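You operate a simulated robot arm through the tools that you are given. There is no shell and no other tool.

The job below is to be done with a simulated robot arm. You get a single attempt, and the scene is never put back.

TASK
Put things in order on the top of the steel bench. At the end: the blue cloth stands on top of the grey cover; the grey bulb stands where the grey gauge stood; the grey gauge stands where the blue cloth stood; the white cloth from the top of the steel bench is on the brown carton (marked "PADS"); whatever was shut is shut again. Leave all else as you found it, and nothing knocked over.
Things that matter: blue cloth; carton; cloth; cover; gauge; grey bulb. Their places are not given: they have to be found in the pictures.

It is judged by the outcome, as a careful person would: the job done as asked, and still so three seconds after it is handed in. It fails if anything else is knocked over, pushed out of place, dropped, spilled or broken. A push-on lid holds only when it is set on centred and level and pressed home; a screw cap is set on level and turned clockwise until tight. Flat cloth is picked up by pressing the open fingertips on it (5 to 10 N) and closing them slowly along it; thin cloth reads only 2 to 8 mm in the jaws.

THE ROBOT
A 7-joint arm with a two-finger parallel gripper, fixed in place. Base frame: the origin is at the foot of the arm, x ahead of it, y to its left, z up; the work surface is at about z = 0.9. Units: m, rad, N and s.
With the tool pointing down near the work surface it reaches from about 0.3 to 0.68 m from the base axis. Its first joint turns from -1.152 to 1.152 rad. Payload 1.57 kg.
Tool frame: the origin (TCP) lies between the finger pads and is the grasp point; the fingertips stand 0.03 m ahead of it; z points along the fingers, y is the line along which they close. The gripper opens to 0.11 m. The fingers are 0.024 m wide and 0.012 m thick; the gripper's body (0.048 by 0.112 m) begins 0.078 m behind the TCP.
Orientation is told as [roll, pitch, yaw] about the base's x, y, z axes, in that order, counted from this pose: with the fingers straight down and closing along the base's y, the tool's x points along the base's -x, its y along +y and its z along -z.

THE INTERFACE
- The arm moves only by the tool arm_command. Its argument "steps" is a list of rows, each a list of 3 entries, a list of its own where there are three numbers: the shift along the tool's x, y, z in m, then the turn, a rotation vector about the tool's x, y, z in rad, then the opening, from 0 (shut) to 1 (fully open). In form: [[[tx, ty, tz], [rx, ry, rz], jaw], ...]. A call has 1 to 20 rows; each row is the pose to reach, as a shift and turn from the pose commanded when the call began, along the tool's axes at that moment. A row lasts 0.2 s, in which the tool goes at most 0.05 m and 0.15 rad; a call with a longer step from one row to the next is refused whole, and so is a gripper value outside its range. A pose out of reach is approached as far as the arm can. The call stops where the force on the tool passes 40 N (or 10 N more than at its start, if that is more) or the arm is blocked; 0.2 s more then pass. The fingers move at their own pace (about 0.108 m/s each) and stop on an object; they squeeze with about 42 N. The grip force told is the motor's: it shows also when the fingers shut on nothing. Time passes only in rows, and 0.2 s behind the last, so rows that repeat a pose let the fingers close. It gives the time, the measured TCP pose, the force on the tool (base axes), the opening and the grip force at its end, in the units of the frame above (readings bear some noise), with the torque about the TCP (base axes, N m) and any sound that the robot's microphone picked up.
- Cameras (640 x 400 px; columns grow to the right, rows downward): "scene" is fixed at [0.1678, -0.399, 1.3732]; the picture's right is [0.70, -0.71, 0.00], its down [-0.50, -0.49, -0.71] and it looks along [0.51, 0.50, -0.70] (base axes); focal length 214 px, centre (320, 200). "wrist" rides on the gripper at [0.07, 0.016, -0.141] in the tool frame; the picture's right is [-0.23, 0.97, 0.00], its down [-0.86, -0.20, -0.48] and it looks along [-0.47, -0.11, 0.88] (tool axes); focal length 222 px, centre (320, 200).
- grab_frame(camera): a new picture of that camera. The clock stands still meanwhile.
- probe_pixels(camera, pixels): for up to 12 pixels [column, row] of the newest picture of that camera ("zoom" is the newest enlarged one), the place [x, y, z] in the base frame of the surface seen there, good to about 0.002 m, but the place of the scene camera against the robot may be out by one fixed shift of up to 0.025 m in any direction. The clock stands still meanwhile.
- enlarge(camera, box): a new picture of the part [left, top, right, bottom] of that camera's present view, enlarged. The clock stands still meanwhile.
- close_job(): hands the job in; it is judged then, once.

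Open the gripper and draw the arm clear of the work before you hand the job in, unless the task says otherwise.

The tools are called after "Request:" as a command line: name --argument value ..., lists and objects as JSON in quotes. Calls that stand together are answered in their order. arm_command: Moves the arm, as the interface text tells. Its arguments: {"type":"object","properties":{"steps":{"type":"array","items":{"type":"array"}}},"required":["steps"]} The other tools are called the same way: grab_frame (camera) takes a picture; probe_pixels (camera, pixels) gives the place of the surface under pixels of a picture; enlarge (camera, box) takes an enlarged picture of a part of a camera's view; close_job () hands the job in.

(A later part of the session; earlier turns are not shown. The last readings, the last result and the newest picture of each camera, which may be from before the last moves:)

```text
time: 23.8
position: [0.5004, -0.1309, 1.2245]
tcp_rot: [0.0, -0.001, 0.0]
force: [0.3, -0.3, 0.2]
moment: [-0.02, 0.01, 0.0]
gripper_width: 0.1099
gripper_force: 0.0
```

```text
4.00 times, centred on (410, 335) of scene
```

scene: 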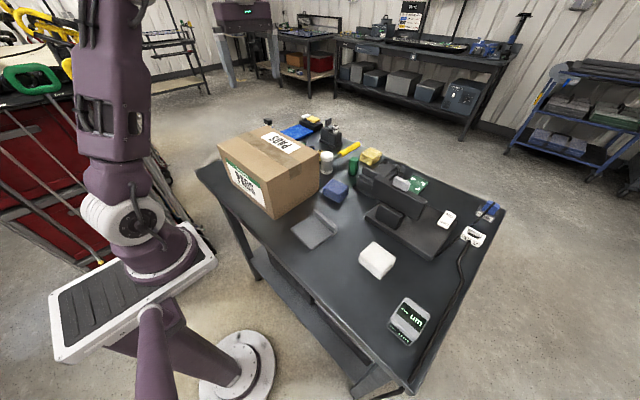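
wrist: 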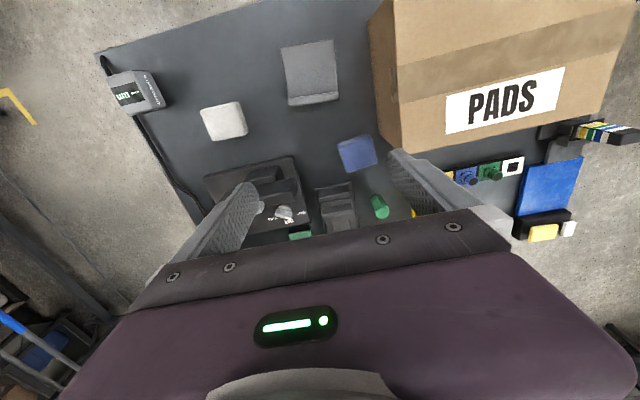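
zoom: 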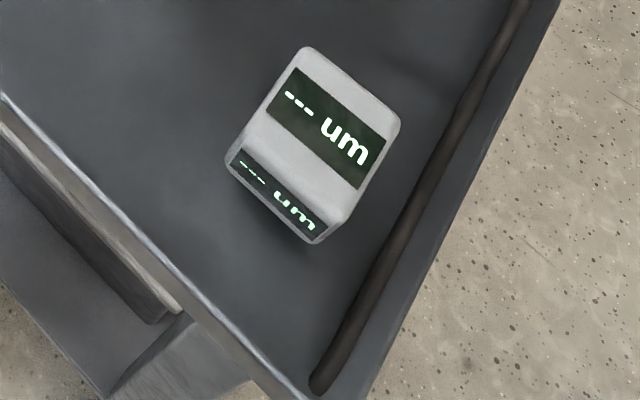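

Under the bench's front edge there are two box-like panels (scene 290,270 and 350,330), possibly drawers. I move toward the front edge to look at them and at the gauge.

Request:
arm_command --steps '[[[0.03, -0.03, 0], [0, 0, 0], 1], [[0.06, -0.06, 0.01], [0, 0, 0], 1], [[0.09, -0.09, 0.02], [0, 0, 0], 1], [[0.12, -0.12, 0.03], [0, 0, 0], 1], [[0.15, -0.14, 0.04], [0, 0, 0], 1], [[0.18, -0.16, 0.06], [0, 0, 0], 1], [[0.2, -0.17, 0.08], [0, 0, 0], 1], [[0.2, -0.17, 0.1], [0, 0, 0], 1], [[0.2, -0.17, 0.1], [0, 0, 0], 1]]'

Request:
grab_frame --camera "wrist"

Request:
enlarge --camera "wrist" --box '[120, 40, 440, 220]'

```text
time: 25.8
position: [0.3002, -0.3021, 1.1238]
tcp_rot: [0.0, 0.0, 0.004]
force: [0.3, 0.3, 0.3]
moment: [0.01, 0.03, -0.01]
gripper_width: 0.11
gripper_force: 0.1
```

```text
taken
```

wrist: 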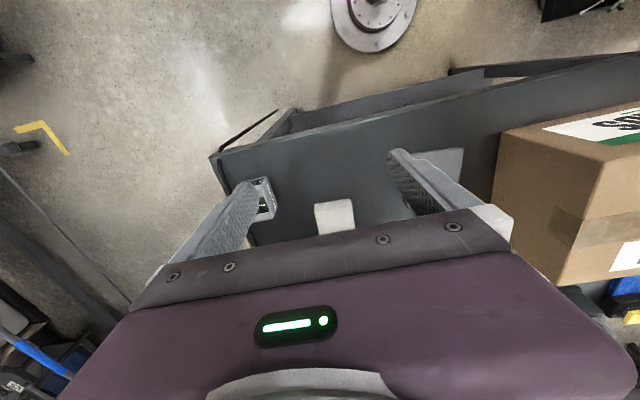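

```text
2.00 times, centred on (280, 130) of wrist
```

zoom: 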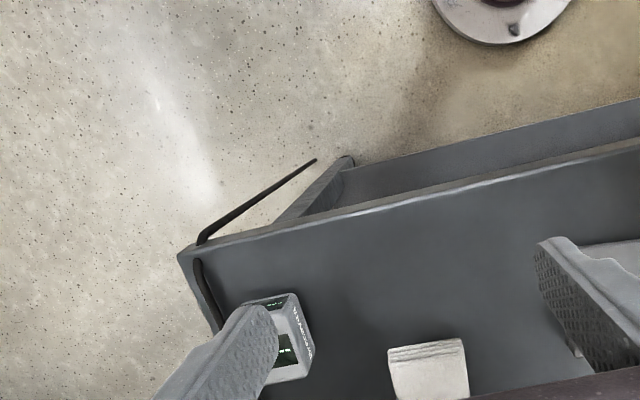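

I probe the panels under the bench edge with the scene camera to learn their depth relative to the bench.

Request:
grab_frame --camera "scene"

Request:
probe_pixels --camera "scene" --pixels '[[278, 275], [268, 262], [300, 300], [322, 310], [318, 302], [340, 330], [360, 355], [330, 316], [300, 276], [350, 326], [290, 320], [345, 325]]'

Request:
enlarge --camera "scene" --box '[295, 280, 375, 380]'

```text
taken
```

scene: 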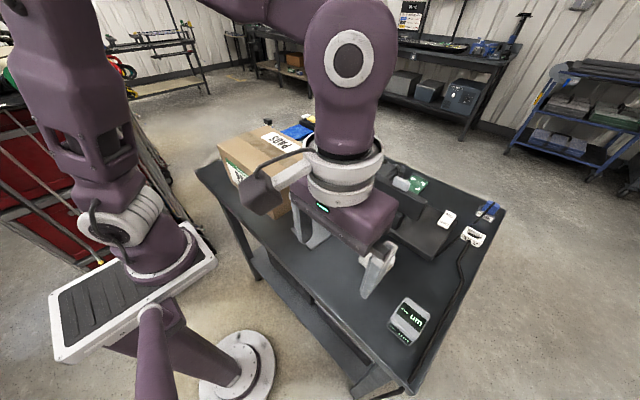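

```text
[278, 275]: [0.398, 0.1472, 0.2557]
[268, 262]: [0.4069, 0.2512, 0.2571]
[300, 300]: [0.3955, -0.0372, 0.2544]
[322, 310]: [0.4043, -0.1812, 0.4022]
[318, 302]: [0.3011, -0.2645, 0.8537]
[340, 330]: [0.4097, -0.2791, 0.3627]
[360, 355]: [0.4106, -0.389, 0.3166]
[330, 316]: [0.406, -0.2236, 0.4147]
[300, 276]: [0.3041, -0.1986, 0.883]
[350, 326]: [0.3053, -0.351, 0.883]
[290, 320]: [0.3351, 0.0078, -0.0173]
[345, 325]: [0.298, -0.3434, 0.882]
```

```text
4.00 times, centred on (335, 330) of scene
```

zoom: 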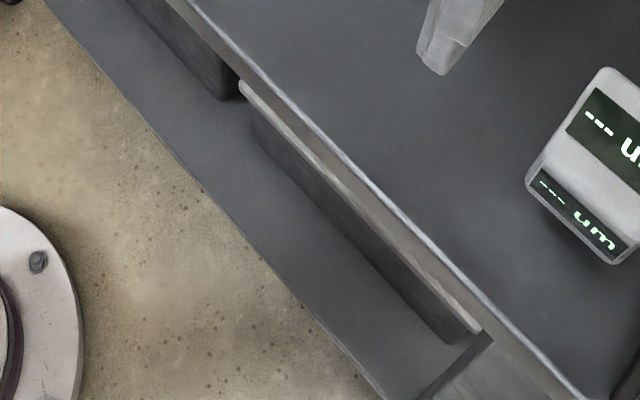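

Those are boxes on the low shelf (z 0.25–0.42), not relevant. I now tilt the wrist to look almost horizontally under the bar of the machine from its front.

Request:
arm_command --steps '[[[-0.02, 0, 0], [0, -0.14, 0], 1], [[-0.04, 0, 0], [0, -0.28, 0], 1], [[-0.06, 0, 0], [0, -0.42, 0], 1], [[-0.08, 0, 0], [0, -0.56, 0], 1], [[-0.1, 0, 0.01], [0, -0.7, 0], 1], [[-0.1, 0, 0.02], [0, -0.8, 0], 1], [[-0.1, 0, 0.02], [0, -0.8, 0], 1]]'

Request:
grab_frame --camera "wrist"

Request:
enlarge --camera "wrist" --box '[200, 60, 440, 240]'

```text
time: 27.4
position: [0.3972, -0.3003, 1.1062]
tcp_rot: [-0.001, -0.801, 0.001]
force: [0.8, -1.1, -1.1]
moment: [0.01, 0.0, -0.02]
gripper_width: 0.1098
gripper_force: 0.1
```

```text
taken
```

wrist: 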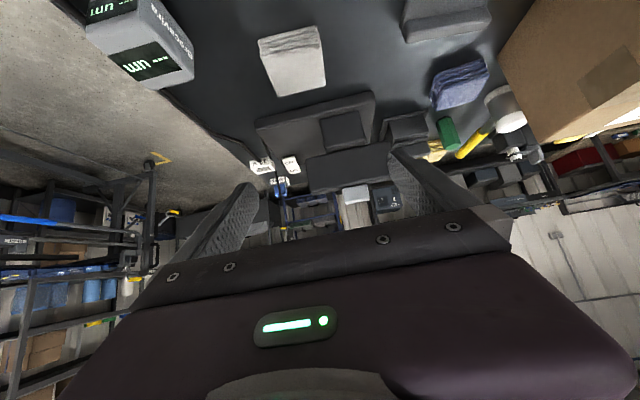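

```text
2.22 times, centred on (320, 150) of wrist
```

zoom: 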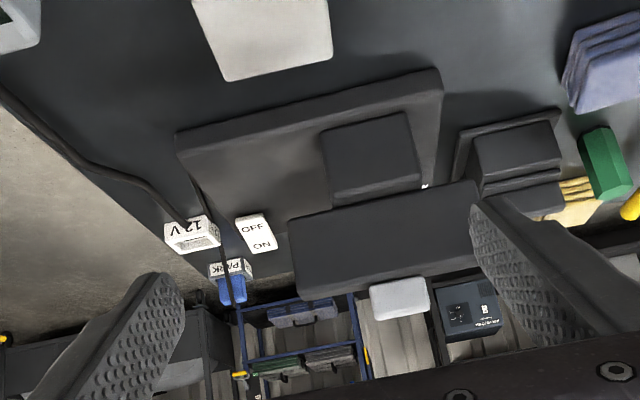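

No bulb under the bar: only a base plate, a block and the raised bar. I untilt and go over (0.52,-0.28) to study the dark stepped object and what lies behind it.

Request:
arm_command --steps '[[[0, 0, -0.02], [0, 0.14, 0], 1], [[-0.02, 0.003, -0.03], [0, 0.28, 0], 1], [[-0.045, 0.006, -0.02], [0, 0.42, 0], 1], [[-0.07, 0.01, 0.0], [0, 0.56, 0], 1], [[-0.09, 0.015, 0.02], [0, 0.7, 0], 1], [[-0.115, 0.02, 0.03], [0, 0.801, 0], 1], [[-0.124, 0.02, 0.05], [0, 0.801, 0], 1], [[-0.124, 0.02, 0.05], [0, 0.801, 0], 1]]'

Request:
arm_command --steps '[[[0, 0, 0], [0, 0, -0.147], 1], [[0, 0, 0], [0, 0, -0.294], 1], [[0, 0, 0], [0, 0, -0.441], 1], [[0, 0, 0], [0, 0, -0.588], 1], [[0, 0, 0], [0, 0, -0.735], 1], [[0, 0, 0], [0, 0, -0.882], 1], [[0, 0, 0], [0, 0, -1.029], 1], [[0, 0, 0], [0, 0, -1.176], 1], [[0, 0, 0], [0, 0, -1.323], 1], [[0, 0, 0], [0, 0, -1.47], 1], [[0, 0, 0], [0, 0, -1.47], 1]]'

Request:
grab_frame --camera "wrist"

Request:
enlarge --camera "wrist" --box '[100, 60, 340, 210]'

```text
time: 29.2
position: [0.521, -0.2801, 1.1609]
tcp_rot: [0.0, 0.002, 0.002]
force: [0.1, 0.3, -0.2]
moment: [0.04, -0.03, 0.01]
gripper_width: 0.11
gripper_force: 0.1
```

```text
time: 31.6
position: [0.5208, -0.2804, 1.1599]
tcp_rot: [0.0, 0.001, 1.475]
force: [-0.2, 0.7, 0.4]
moment: [-0.01, 0.0, 0.0]
gripper_width: 0.1099
gripper_force: 0.1
```

```text
taken
```

wrist: 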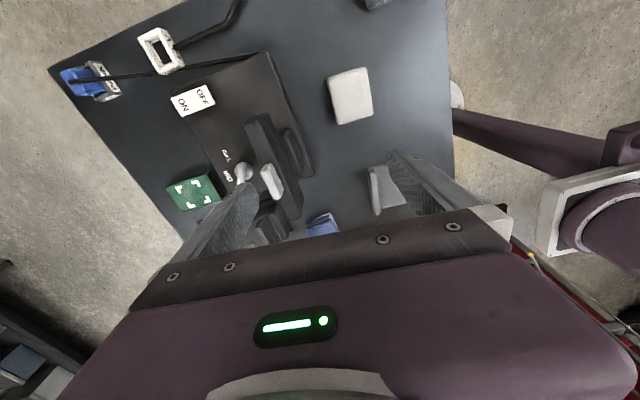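

```text
2.67 times, centred on (220, 135) of wrist
```

zoom: 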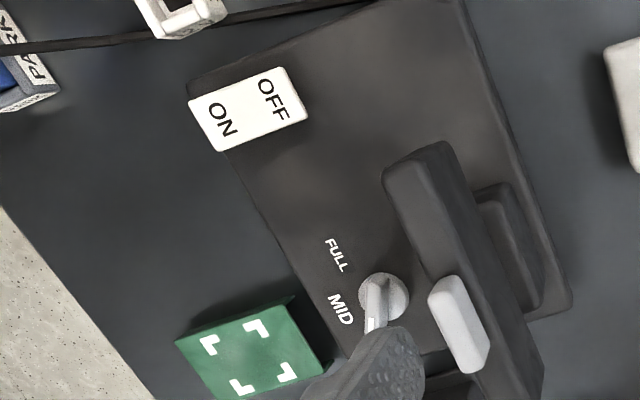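

The right side is empty too. I probe the dark stepped object's heights with the scene camera and enlarge it from there now that the arm is elsewhere.

Request:
grab_frame --camera "scene"

Request:
enlarge --camera "scene" --box '[350, 150, 410, 200]'

Request:
probe_pixels --camera "scene" --pixels '[[370, 170], [369, 177], [364, 184], [385, 170], [385, 161], [398, 168], [393, 176], [402, 175], [357, 185], [375, 160], [388, 166], [380, 176]]'

```text
taken
```

scene: 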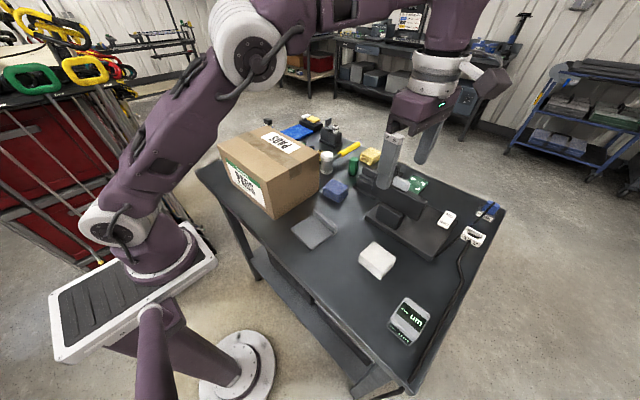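

```text
8.00 times, centred on (380, 175) of scene
```

zoom: 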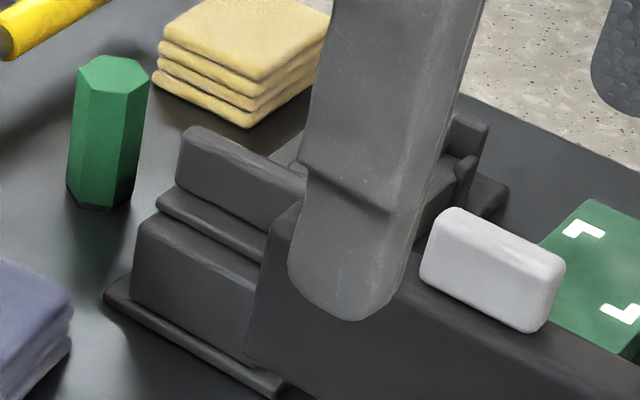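

```text
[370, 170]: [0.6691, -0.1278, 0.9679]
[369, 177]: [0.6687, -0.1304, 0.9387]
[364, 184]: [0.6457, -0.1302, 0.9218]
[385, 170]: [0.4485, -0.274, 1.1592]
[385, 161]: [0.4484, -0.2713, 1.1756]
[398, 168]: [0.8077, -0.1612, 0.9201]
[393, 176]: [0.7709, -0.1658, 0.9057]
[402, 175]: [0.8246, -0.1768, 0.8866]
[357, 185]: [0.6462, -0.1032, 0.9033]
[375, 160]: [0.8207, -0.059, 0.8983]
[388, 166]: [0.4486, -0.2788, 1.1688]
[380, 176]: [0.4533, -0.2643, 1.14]
```

The dark object is a machine vise (x 0.65–0.82), solid. A remaining unknown within reach is the small dark boxed item left of the carton; I go look at it from closer.

Request:
arm_command --steps '[[[-0.02, 0.01, -0.03], [0, 0, 0], 1], [[-0.06, 0.03, -0.04], [0, 0, 0], 1], [[-0.1, 0.05, -0.04], [0, 0, 0], 1], [[-0.14, 0.07, -0.04], [0, 0, 0], 1], [[-0.18, 0.09, -0.04], [0, 0, 0], 1], [[-0.22, 0.11, -0.04], [0, 0, 0], 1], [[-0.26, 0.13, -0.04], [0, 0, 0], 1], [[-0.3, 0.145, -0.04], [0, 0, 0], 1], [[-0.34, 0.155, -0.04], [0, 0, 0], 1], [[-0.38, 0.16, -0.04], [0, 0, 0], 1], [[-0.42, 0.16, -0.03], [0, 0, 0], 1], [[-0.42, 0.16, -0.01], [0, 0, 0], 1], [[-0.42, 0.16, -0.01], [0, 0, 0], 1]]'

Request:
grab_frame --camera "wrist"

Request:
enlarge --camera "wrist" --box '[240, 120, 420, 240]'

```text
time: 34.4
position: [0.4013, 0.1559, 1.1697]
tcp_rot: [0.002, 0.001, 1.473]
force: [-0.1, -0.8, -0.4]
moment: [0.01, 0.02, 0.0]
gripper_width: 0.1098
gripper_force: 0.0
```

```text
taken
```

wrist: 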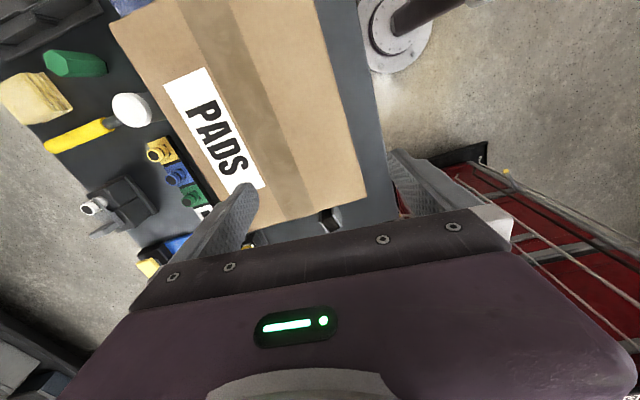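

```text
3.33 times, centred on (330, 180) of wrist
```

zoom: 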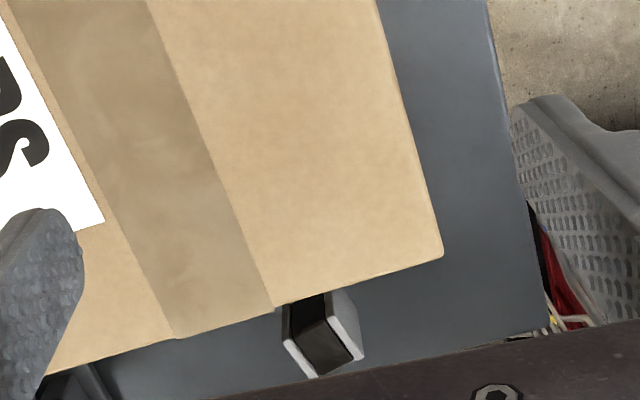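

The boxed item is at wrist (330,218), nearly hidden by the gripper. I move further left and look again.

Request:
arm_command --steps '[[[-0.04, 0, 0], [0, 0, 0], 1], [[-0.08, 0, 0], [0, 0, 0], 1], [[-0.12, 0, 0], [0, 0, 0], 1], [[-0.15, 0, 0], [0, 0, 0], 1], [[-0.15, 0, 0], [0, 0, 0], 1]]'

Request:
grab_frame --camera "wrist"

Request:
enlarge --camera "wrist" --box '[290, 80, 400, 170]'

Request:
enlarge --camera "wrist" --box '[160, 80, 300, 200]'

```text
time: 35.6
position: [0.4175, 0.3014, 1.1717]
tcp_rot: [0.002, 0.001, 1.471]
force: [0.3, 0.0, -0.1]
moment: [-0.01, -0.01, 0.06]
gripper_width: 0.1099
gripper_force: 0.0
```

```text
taken
```

wrist: 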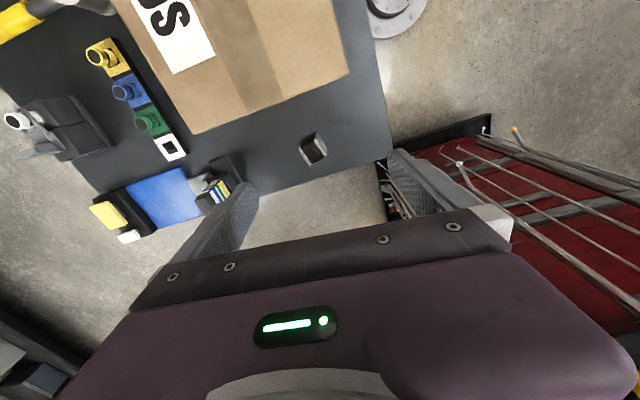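

```text
4.44 times, centred on (345, 125) of wrist
```

zoom: 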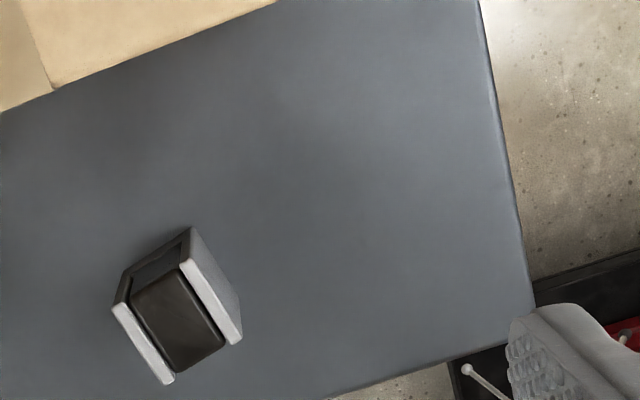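

```text
3.33 times, centred on (230, 140) of wrist
```

zoom: 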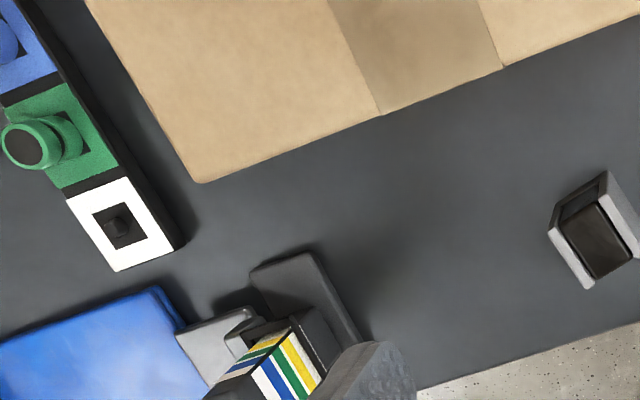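

That little item is a small dark block in a grey holder, no bulb. I now examine more closely the light-grey block on the machine's bar at scene (401,184) and the bar itself with probes.

Request:
grab_frame --camera "scene"

Request:
probe_pixels --camera "scene" --pixels '[[395, 180], [401, 185], [408, 190], [396, 177], [403, 180], [409, 184], [380, 180], [390, 190], [410, 200], [400, 195], [395, 210], [385, 205]]'

Request:
enlarge --camera "scene" --box '[355, 160, 455, 240]'

```text
taken
```

scene: 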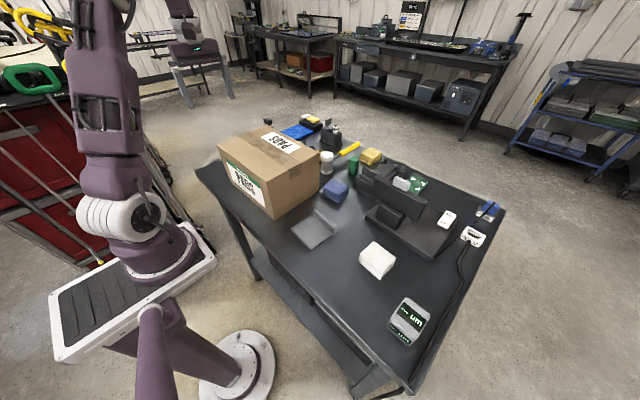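

```text
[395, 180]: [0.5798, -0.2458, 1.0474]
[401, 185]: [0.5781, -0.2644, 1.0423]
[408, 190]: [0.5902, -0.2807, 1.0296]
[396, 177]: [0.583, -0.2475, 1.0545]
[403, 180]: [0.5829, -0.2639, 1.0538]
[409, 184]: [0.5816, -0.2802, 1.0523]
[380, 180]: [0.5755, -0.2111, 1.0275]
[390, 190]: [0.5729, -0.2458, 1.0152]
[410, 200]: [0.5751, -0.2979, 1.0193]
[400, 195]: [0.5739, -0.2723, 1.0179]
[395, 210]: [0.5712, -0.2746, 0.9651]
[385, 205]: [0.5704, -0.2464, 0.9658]
```

```text
5.00 times, centred on (405, 200) of scene
```

zoom: 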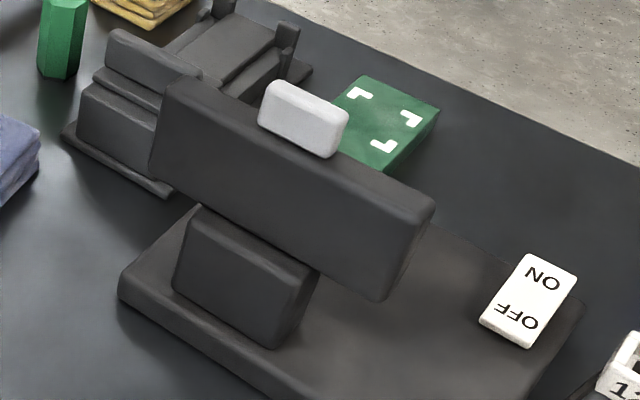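

The bar is really a box head standing on the column block; on its top at z≈1.05–1.07 sits a light-grey rounded piece about 4 cm long (scene 402,183). I enlarge it strongly, and the carton's edges as well.

Request:
enlarge --camera "scene" --box '[386, 168, 418, 200]'

Request:
enlarge --camera "scene" --box '[210, 120, 330, 225]'

Request:
enlarge --camera "scene" --box '[300, 120, 345, 160]'

```text
12.50 times, centred on (402, 184) of scene
```

zoom: 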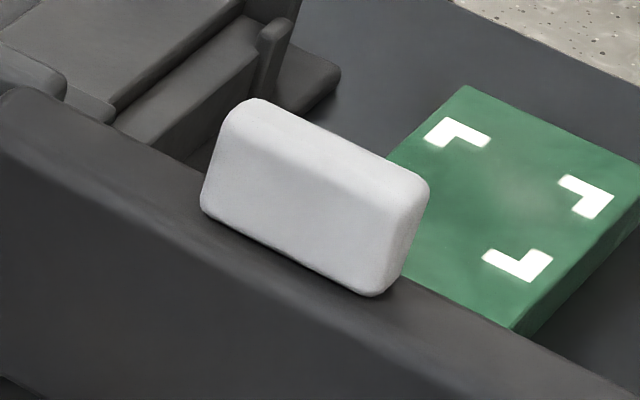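

```text
3.81 times, centred on (270, 172) of scene
```

zoom: 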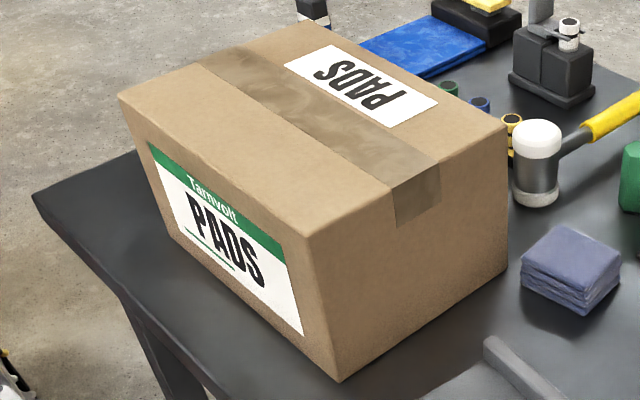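

```text
10.00 times, centred on (322, 140) of scene
```

zoom: 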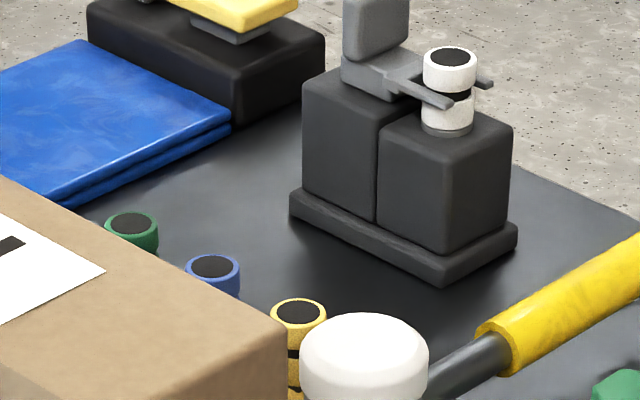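

The grey piece looks like a handle or slider on the machine's head, but I need a look from above and behind. I move back over the machine for a close wrist view.

Request:
arm_command --steps '[[[0.03, -0.01, -0.02], [0, 0, 0], 1], [[0.073, -0.023, -0.03], [0, 0, 0], 1], [[0.116, -0.036, -0.03], [0, 0, 0], 1], [[0.159, -0.049, -0.03], [0, 0, 0], 1], [[0.202, -0.062, -0.03], [0, 0, 0], 1], [[0.245, -0.075, -0.03], [0, 0, 0], 1], [[0.288, -0.088, -0.03], [0, 0, 0], 1], [[0.331, -0.101, -0.03], [0, 0, 0], 1], [[0.374, -0.114, -0.03], [0, 0, 0], 1], [[0.417, -0.127, -0.03], [0, 0, 0], 1], [[0.46, -0.14, -0.03], [0, 0, 0], 1], [[0.503, -0.153, -0.03], [0, 0, 0], 1], [[0.546, -0.165, -0.02], [0, 0, 0], 1], [[0.557, -0.169, -0.01], [0, 0, 0], 1], [[0.557, -0.169, -0.01], [0, 0, 0], 1]]'

Request:
grab_frame --camera "wrist"

Request:
enlarge --camera "wrist" --box '[220, 100, 340, 220]'

```text
time: 38.8
position: [0.5307, -0.2691, 1.1786]
tcp_rot: [0.0, 0.0, 1.474]
force: [0.3, 0.2, -0.6]
moment: [-0.04, -0.01, 0.02]
gripper_width: 0.11
gripper_force: 0.0
```

```text
taken
```

wrist: 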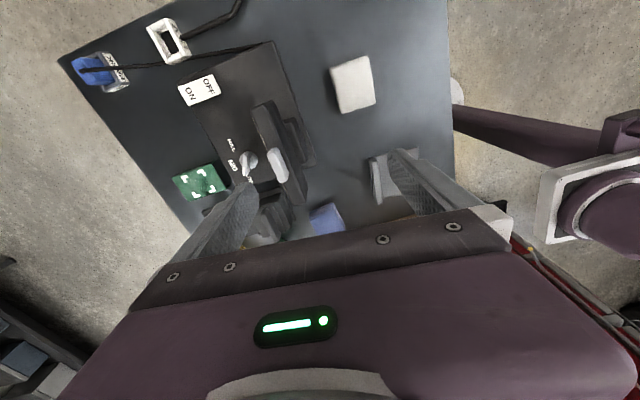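

```text
3.33 times, centred on (280, 160) of wrist
```

zoom: 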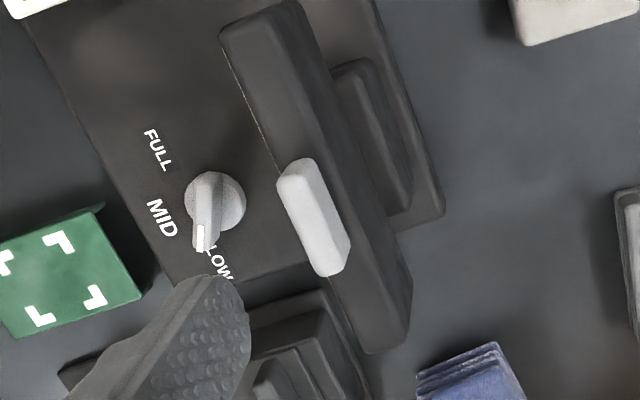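

The head and the light-grey piece are seen from above at wrist (278,165). To understand this structure I look at it from the right side (−y), tilted.

Request:
arm_command --steps '[[[0.02, 0.004, 0], [0, -0.1, 0], 1], [[0.05, 0.008, 0], [0, -0.2, 0], 1], [[0.08, 0.012, 0], [0, -0.3, 0], 1], [[0.11, 0.019, 0], [0, -0.4, 0], 1], [[0.12, 0.019, 0.01], [0, -0.5, 0], 1], [[0.12, 0.019, 0.02], [0, -0.6, 0], 1], [[0.12, 0.019, 0.03], [0, -0.7, 0], 1], [[0.12, 0.019, 0.03], [0, -0.7, 0], 1]]'

Request:
grab_frame --camera "wrist"

Request:
enlarge --camera "wrist" --box '[220, 60, 420, 220]'

```text
time: 40.6
position: [0.4659, -0.2825, 1.1176]
tcp_rot: [-0.012, -0.693, 1.477]
force: [0.1, -0.1, -0.5]
moment: [0.01, -0.01, 0.0]
gripper_width: 0.11
gripper_force: 0.1
out of reach, approached as far as the arm can: row 1, 2, 3, 4, 5, 6, 7, 8
```

```text
taken
```

wrist: 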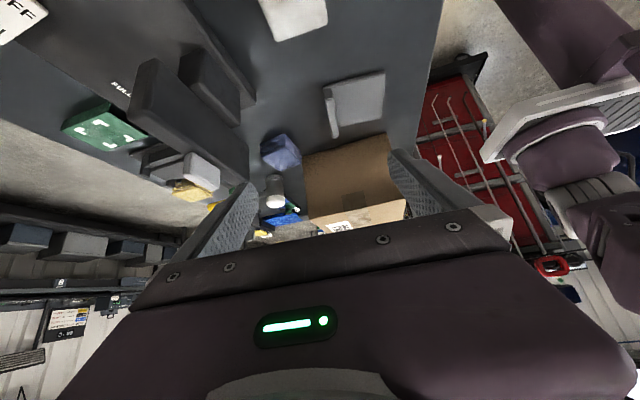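

```text
2.50 times, centred on (320, 140) of wrist
```

zoom: 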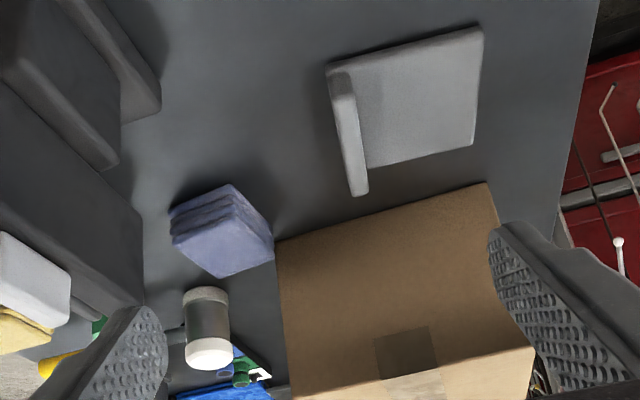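

The machine is in the left of this view (90–250, 40–190). I enlarge that part.

Request:
enlarge --camera "wrist" --box '[60, 40, 260, 215]'

Request:
probe_pixels --camera "wrist" --pixels '[[200, 172], [205, 160], [165, 100], [150, 80], [210, 80], [215, 105], [180, 140], [230, 150], [195, 185], [215, 170], [140, 75], [190, 160]]'

```text
2.29 times, centred on (160, 128) of wrist
```

zoom: 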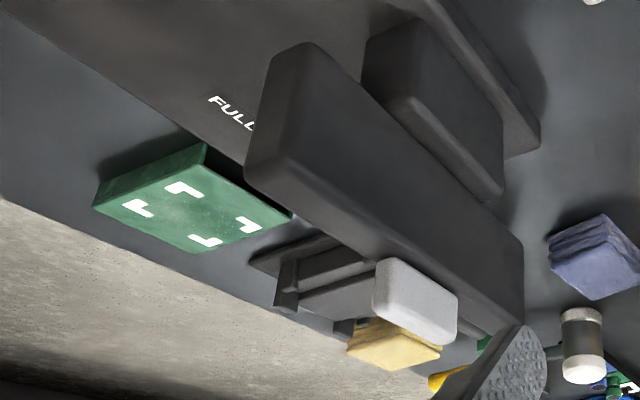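

```text
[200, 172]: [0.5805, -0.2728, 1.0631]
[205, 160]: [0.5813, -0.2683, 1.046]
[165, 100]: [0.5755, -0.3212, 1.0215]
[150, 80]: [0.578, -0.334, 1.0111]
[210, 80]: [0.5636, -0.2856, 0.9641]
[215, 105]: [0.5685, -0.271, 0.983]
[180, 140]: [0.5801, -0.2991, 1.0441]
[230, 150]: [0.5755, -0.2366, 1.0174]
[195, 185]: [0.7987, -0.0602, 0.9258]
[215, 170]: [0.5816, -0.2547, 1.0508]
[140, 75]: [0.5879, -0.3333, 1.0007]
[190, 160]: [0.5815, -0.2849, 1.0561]
```

The head looks like a bench lamp's panel, with the grey piece centred on its top edge (y≈−0.265, z 1.046–1.07). I enlarge that piece as much as possible here.

Request:
enlarge --camera "wrist" --box '[170, 140, 240, 195]'

Request:
enlarge --camera "wrist" --box '[240, 120, 340, 240]'

Request:
enlarge --camera "wrist" --box '[300, 120, 420, 235]'

```text
7.27 times, centred on (205, 168) of wrist
```

zoom: 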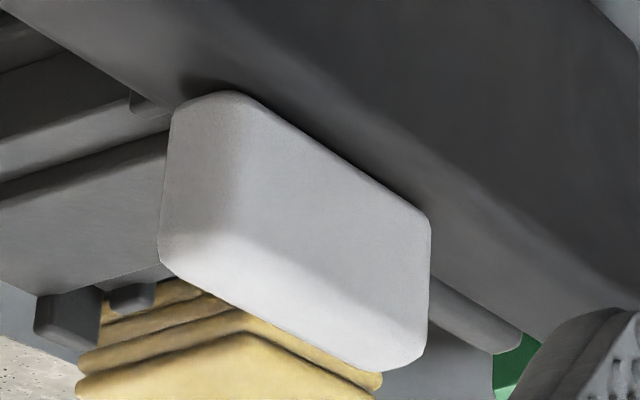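

```text
3.33 times, centred on (290, 180) of wrist
```

zoom: 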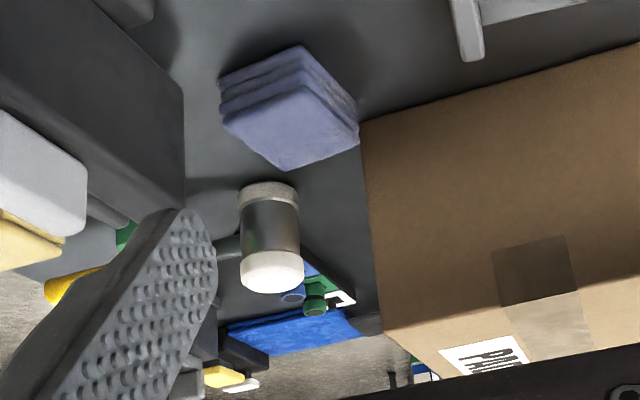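

```text
3.48 times, centred on (360, 178) of wrist
```

zoom: 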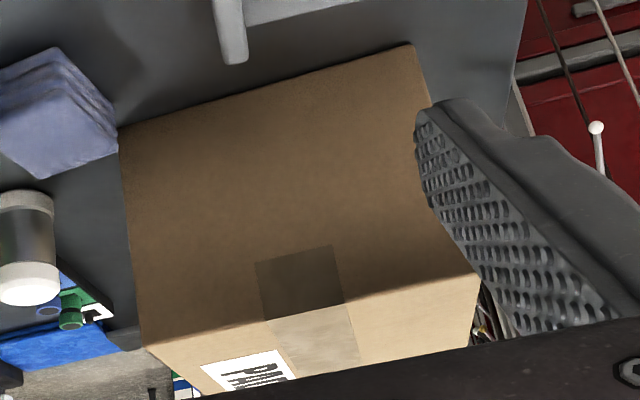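

It is a separate-looking rounded piece resting on the lamp head, so it must be tested. I untilt and turn back to yaw 0, staying high at z≈1.2.

Request:
arm_command --steps '[[[-0.02, -0.006, -0.015], [0, 0.14, 0], 1], [[-0.04, -0.012, -0.03], [0, 0.28, 0], 1], [[-0.055, -0.02, -0.04], [0, 0.42, 0], 1], [[-0.0686, -0.026, -0.05], [0, 0.56, 0], 1], [[-0.0686, -0.032, -0.05], [0, 0.693, 0], 1], [[-0.0686, -0.032, -0.05], [0, 0.693, 0], 1]]'

Request:
arm_command --steps '[[[0, 0, 0], [0, 0, 0.147], 1], [[0, 0, 0], [0, 0, 0.294], 1], [[0, 0, 0], [0, 0, 0.441], 1], [[0, 0, 0], [0, 0, 0.588], 1], [[0, 0, 0], [0, 0, 0.735], 1], [[0, 0, 0], [0, 0, 0.882], 1], [[0, 0, 0], [0, 0, 1.029], 1], [[0, 0, 0], [0, 0, 1.176], 1], [[0, 0, 0], [0, 0, 1.323], 1], [[0, 0, 0], [0, 0, 1.475], 1], [[0, 0, 0], [0, 0, 1.475], 1]]'

Request:
grab_frame --camera "wrist"

Request:
enlarge --camera "wrist" --box '[270, 150, 370, 220]'

```text
time: 42.0
position: [0.4962, -0.2599, 1.2071]
tcp_rot: [-0.001, -0.006, 1.473]
force: [1.0, 0.2, 0.2]
moment: [0.02, 0.0, -0.02]
gripper_width: 0.1099
gripper_force: 0.1
```

```text
refused: row 10 steps farther than a row can; nothing moved
```

```text
taken
```

wrist: 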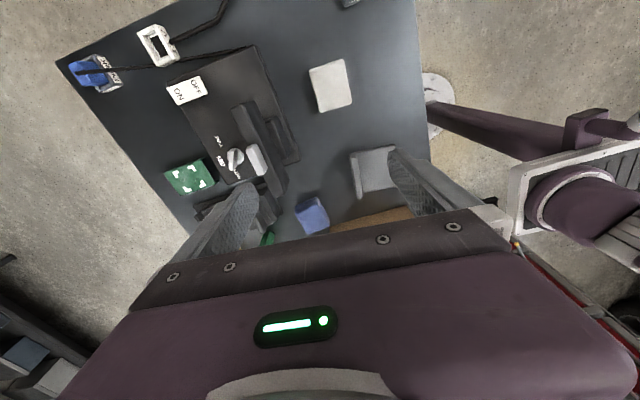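

```text
5.71 times, centred on (320, 185) of wrist
```

zoom: 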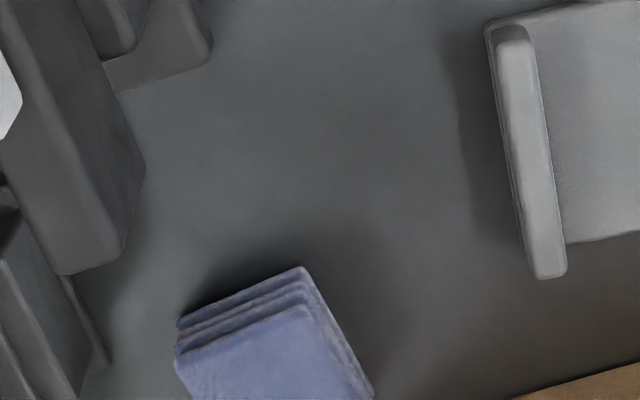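

The yaw command was refused (step too big) so I'm still at yaw 84°. I enlarge the lamp head in this picture and probe the grey piece.

Request:
enlarge --camera "wrist" --box '[215, 95, 305, 200]'

Request:
probe_pixels --camera "wrist" --pixels '[[250, 148], [258, 146], [256, 160], [263, 172], [256, 174], [268, 170], [247, 120], [240, 110], [255, 130], [275, 185], [283, 180], [265, 150]]'

```text
3.81 times, centred on (260, 148) of wrist
```

zoom: 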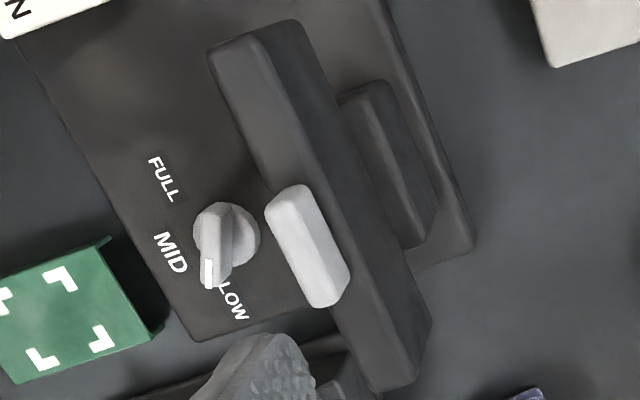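

```text
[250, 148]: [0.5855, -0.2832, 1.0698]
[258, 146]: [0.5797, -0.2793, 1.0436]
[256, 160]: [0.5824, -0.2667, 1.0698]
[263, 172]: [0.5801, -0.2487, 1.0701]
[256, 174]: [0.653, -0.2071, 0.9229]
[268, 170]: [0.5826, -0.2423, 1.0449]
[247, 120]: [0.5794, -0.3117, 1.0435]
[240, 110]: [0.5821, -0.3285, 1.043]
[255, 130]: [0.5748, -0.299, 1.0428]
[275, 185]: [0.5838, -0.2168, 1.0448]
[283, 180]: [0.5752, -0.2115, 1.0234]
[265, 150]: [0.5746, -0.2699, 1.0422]
```

The head is only a 2 cm thick panel and the grey piece is its tilt tab, so no container there. The white cloth at wrist (331,85) must move anyway and may uncover something, so I measure it for a side grasp.

Request:
enlarge --camera "wrist" --box '[290, 50, 370, 120]'

Request:
probe_pixels --camera "wrist" --pixels '[[312, 72], [343, 61], [351, 101], [320, 109], [331, 85], [314, 92], [347, 80], [327, 65], [336, 106], [308, 70], [318, 112], [355, 100]]'

```text
5.71 times, centred on (330, 85) of wrist
```

zoom: 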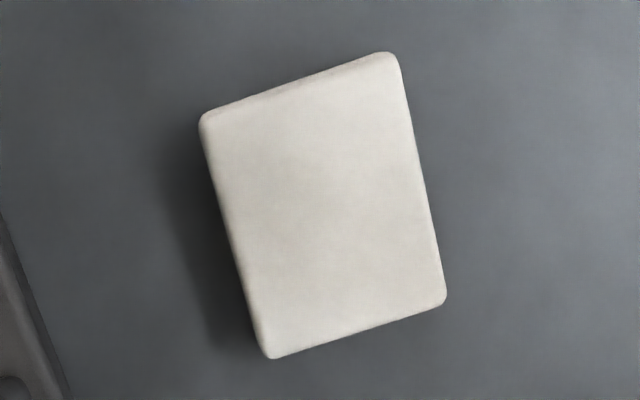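

```text
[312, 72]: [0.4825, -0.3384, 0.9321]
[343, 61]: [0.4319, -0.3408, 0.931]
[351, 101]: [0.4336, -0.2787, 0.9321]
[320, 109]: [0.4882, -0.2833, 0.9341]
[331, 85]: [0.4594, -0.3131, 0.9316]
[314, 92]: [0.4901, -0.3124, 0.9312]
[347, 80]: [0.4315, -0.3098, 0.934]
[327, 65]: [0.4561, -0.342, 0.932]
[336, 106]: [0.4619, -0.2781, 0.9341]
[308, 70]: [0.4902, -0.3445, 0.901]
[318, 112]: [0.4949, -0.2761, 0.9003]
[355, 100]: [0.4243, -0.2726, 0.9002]
```

The white stack measures about 58 × 68 mm, centre (0.4595, −0.3105), top 0.933. I move above it with the jaws across x and go down part way.

Request:
arm_command --steps '[[[0.027, 0.016, 0], [0, 0, -0.025], 0.8], [[0.054, 0.0316, 0.02], [0, 0, -0.047], 0.8], [[0.054, 0.0316, 0.06], [0, 0, -0.047], 0.8], [[0.054, 0.0316, 0.1], [0, 0, -0.047], 0.8], [[0.054, 0.0316, 0.14], [0, 0, -0.047], 0.8], [[0.054, 0.0316, 0.18], [0, 0, -0.047], 0.8], [[0.054, 0.0316, 0.19], [0, 0, -0.047], 0.8], [[0.054, 0.0316, 0.19], [0, 0, -0.047], 0.8]]'

Request:
grab_frame --camera "wrist"

Request:
grab_frame --camera "scene"

```text
time: 43.8
position: [0.4643, -0.3092, 1.016]
tcp_rot: [0.0, -0.007, 1.52]
force: [0.1, 0.5, -0.2]
moment: [0.0, 0.01, -0.02]
gripper_width: 0.0879
gripper_force: 0.1
```

```text
taken
```

wrist: 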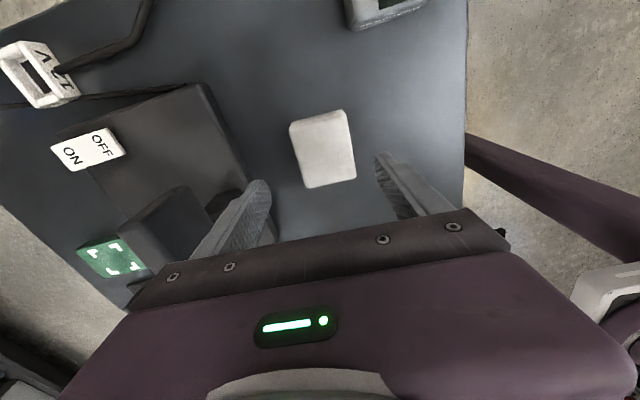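

```text
taken
```

scene: 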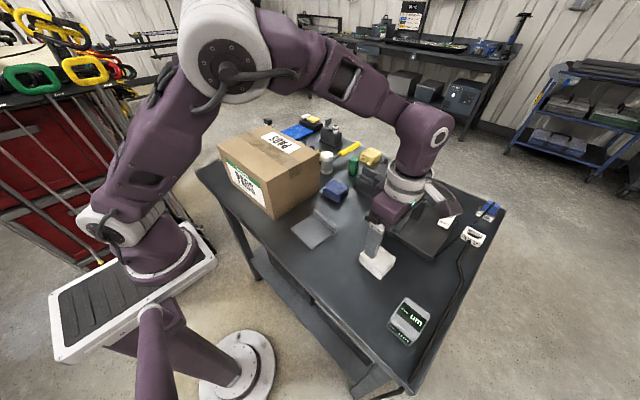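

The cloth sits between the fingers, slightly toward the robot; I shift 4 mm and descend to the bench, watching the force.

Request:
arm_command --steps '[[[0.001, 0.004, 0.03], [0, 0.007, 0], 0.8], [[0.001, 0.004, 0.055], [0, 0.007, 0], 0.8], [[0.001, 0.004, 0.07], [0, 0.007, 0], 0.8], [[0.001, 0.004, 0.078], [0, 0.007, 0], 0.8], [[0.001, 0.004, 0.078], [0, 0.007, 0], 0.8]]'

Request:
arm_command --steps '[[[0, 0, 0], [0, 0, 0], 0.6], [[0, 0, 0], [0, 0, 0], 0.5], [[0, 0, 0], [0, 0, 0], 0.4], [[0, 0, 0], [0, 0, 0], 0.3], [[0, 0, 0], [0, 0, 0], 0.3]]'

Request:
enlarge --camera "scene" --box '[340, 200, 440, 290]'

```text
time: 45.0
position: [0.4581, -0.3122, 0.9378]
tcp_rot: [0.002, 0.001, 1.52]
force: [0.7, 0.5, -0.1]
moment: [0.0, 0.0, -0.01]
gripper_width: 0.0878
gripper_force: 0.1
```

```text
time: 46.2
position: [0.4582, -0.3117, 0.9379]
tcp_rot: [0.002, -0.001, 1.519]
force: [0.2, 0.1, 0.3]
moment: [0.01, -0.02, -0.02]
gripper_width: 0.0583
gripper_force: 42.0
```

```text
4.44 times, centred on (390, 245) of scene
```

zoom: 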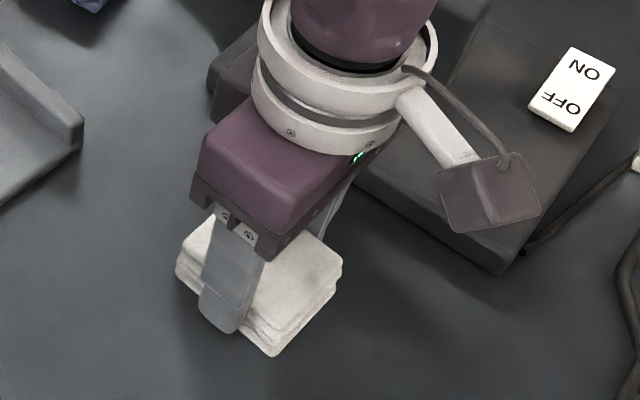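

The stack is gripped at 58 mm with 42 N, so it is firm. I lift it a little and look beneath it.

Request:
arm_command --steps '[[[0, 0, -0.01], [0, 0, 0], 0.2], [[0, 0, -0.03], [0, 0, 0], 0.2], [[0, 0, -0.06], [0, 0, 0], 0.2], [[0, 0, -0.1], [0, 0, 0], 0.2], [[0, 0, -0.14], [0, 0, 0], 0.2], [[0, 0, -0.17], [0, 0, 0], 0.2], [[0, 0, -0.2], [0, 0, 0], 0.2], [[0, 0, -0.2], [0, 0, 0], 0.2]]'

Request:
grab_frame --camera "scene"

Request:
enlarge --camera "scene" --box '[330, 200, 450, 300]'

```text
time: 48.0
position: [0.458, -0.3138, 1.141]
tcp_rot: [0.0, 0.002, 1.521]
force: [-0.9, 0.4, -0.5]
moment: [0.01, 0.02, 0.02]
gripper_width: 0.0584
gripper_force: 41.9
```

```text
taken
```

scene: 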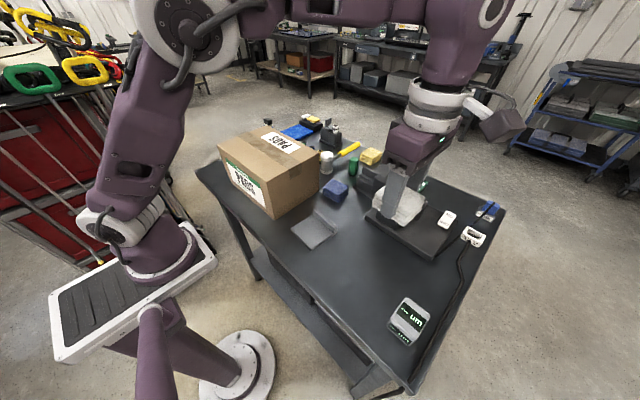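

```text
4.00 times, centred on (390, 250) of scene
```

zoom: 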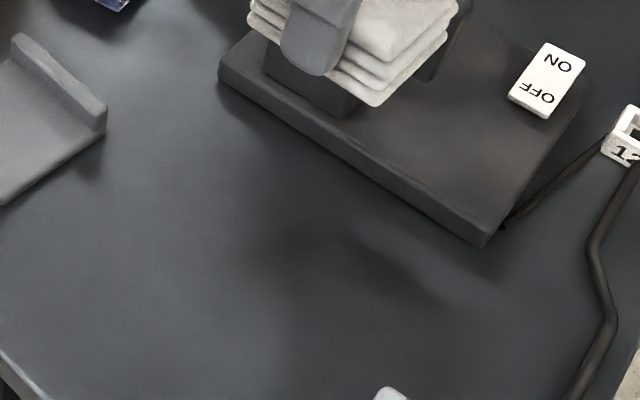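

Nothing lies beneath the white cloth, and it is held well. I probe the carton top's corners in the scene view to place the cloth safely in its middle.

Request:
probe_pixels --camera "scene" --pixels '[[220, 145], [266, 127], [316, 154], [266, 178], [268, 152], [316, 160], [250, 150], [285, 150]]'

Request:
enlarge --camera "scene" --box '[210, 115, 330, 190]'

```text
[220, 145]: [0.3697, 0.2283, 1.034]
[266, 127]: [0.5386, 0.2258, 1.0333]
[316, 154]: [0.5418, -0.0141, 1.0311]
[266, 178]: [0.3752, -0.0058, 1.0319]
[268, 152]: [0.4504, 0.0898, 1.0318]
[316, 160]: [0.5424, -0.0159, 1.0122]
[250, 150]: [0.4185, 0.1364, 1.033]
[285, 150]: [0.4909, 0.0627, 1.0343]
```

```text
5.33 times, centred on (270, 152) of scene
```

zoom: 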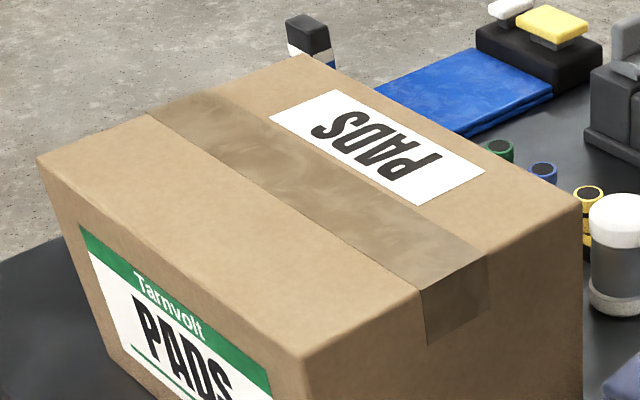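

The carton top spans about x 0.365–0.545, y −0.015–0.235 at z≈1.049. I carry the cloth at z≈1.17 to above (0.455, 0.11).

Request:
arm_command --steps '[[[-0.01, 0, -0.03], [0, 0, 0], 0.2], [[-0.05, 0.002, -0.03], [0, 0, 0], 0.2], [[-0.09, 0.004, -0.03], [0, 0, 0], 0.2], [[-0.13, 0.007, -0.03], [0, 0, 0], 0.2], [[-0.17, 0.01, -0.03], [0, 0, 0], 0.2], [[-0.21, 0.012, -0.03], [0, 0, 0], 0.2], [[-0.25, 0.014, -0.03], [0, 0, 0], 0.2], [[-0.29, 0.016, -0.03], [0, 0, 0], 0.2], [[-0.33, 0.018, -0.03], [0, 0, 0], 0.2], [[-0.37, 0.021, -0.03], [0, 0, 0], 0.2], [[-0.41, 0.024, -0.03], [0, 0, 0], 0.2], [[-0.423, 0.0245, -0.02], [0, 0, 0], 0.2], [[-0.423, 0.0245, -0.01], [0, 0, 0], 0.2], [[-0.423, 0.0245, -0.01], [0, 0, 0], 0.2]]'

Request:
grab_frame --camera "scene"

Request:
grab_frame --camera "wrist"

```text
time: 51.0
position: [0.4536, 0.1136, 1.1478]
tcp_rot: [0.0, -0.001, 1.521]
force: [-0.1, 0.1, -0.9]
moment: [-0.03, -0.01, 0.0]
gripper_width: 0.0585
gripper_force: 41.8
```

```text
taken
```

scene: 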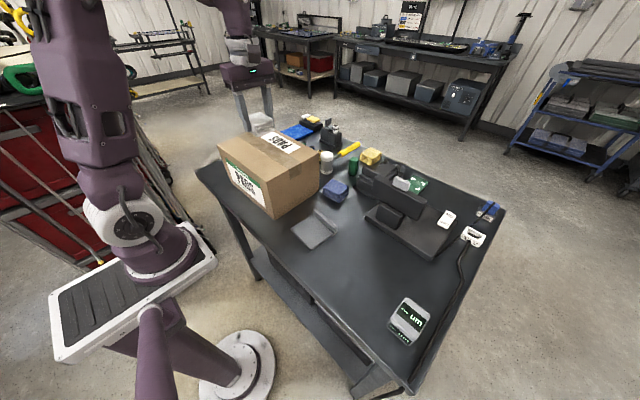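

```text
taken
```

wrist: 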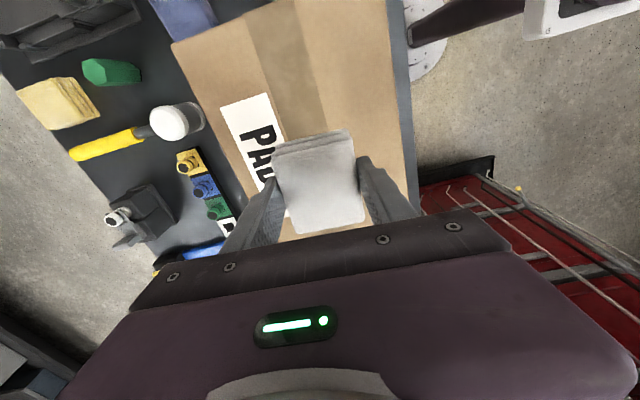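

The cloth hangs over the middle of the carton. I lower it until contact (expected TCP z≈1.089).

Request:
arm_command --steps '[[[0, 0, 0.025], [0, 0, 0], 0.2], [[0, 0, 0.045], [0, 0, 0], 0.2], [[0, 0, 0.053], [0, 0, 0], 0.2], [[0, 0, 0.056], [0, 0, 0], 0.2], [[0, 0, 0.058], [0, 0, 0], 0.2], [[0, 0, 0.059], [0, 0, 0], 0.2], [[0, 0, 0.059], [0, 0, 0], 0.2]]'

```text
time: 52.6
position: [0.4546, 0.1121, 1.0892]
tcp_rot: [0.0, 0.002, 1.52]
force: [0.6, 0.6, 0.3]
moment: [-0.02, 0.01, 0.0]
gripper_width: 0.0586
gripper_force: 41.7
```

No contact yet; I go down in small steps until a light force shows.

Request:
arm_command --steps '[[[0, 0, 0.001], [0, 0, 0], 0.2], [[0, 0, 0.001], [0, 0, 0], 0.2]]'

Request:
arm_command --steps '[[[0, 0, 0.001], [0, 0, 0], 0.2], [[0, 0, 0.001], [0, 0, 0], 0.2]]'

```text
time: 53.2
position: [0.4541, 0.1114, 1.0873]
tcp_rot: [0.001, 0.001, 1.519]
force: [-2.4, 2.4, 12.6]
moment: [0.14, 0.12, 0.01]
gripper_width: 0.0585
gripper_force: 42.2
```

```text
time: 53.8
position: [0.4537, 0.1113, 1.0876]
tcp_rot: [-0.004, -0.001, 1.519]
force: [-1.7, 6.6, 30.3]
moment: [0.17, 0.31, 0.02]
gripper_width: 0.0582
gripper_force: 42.1
```

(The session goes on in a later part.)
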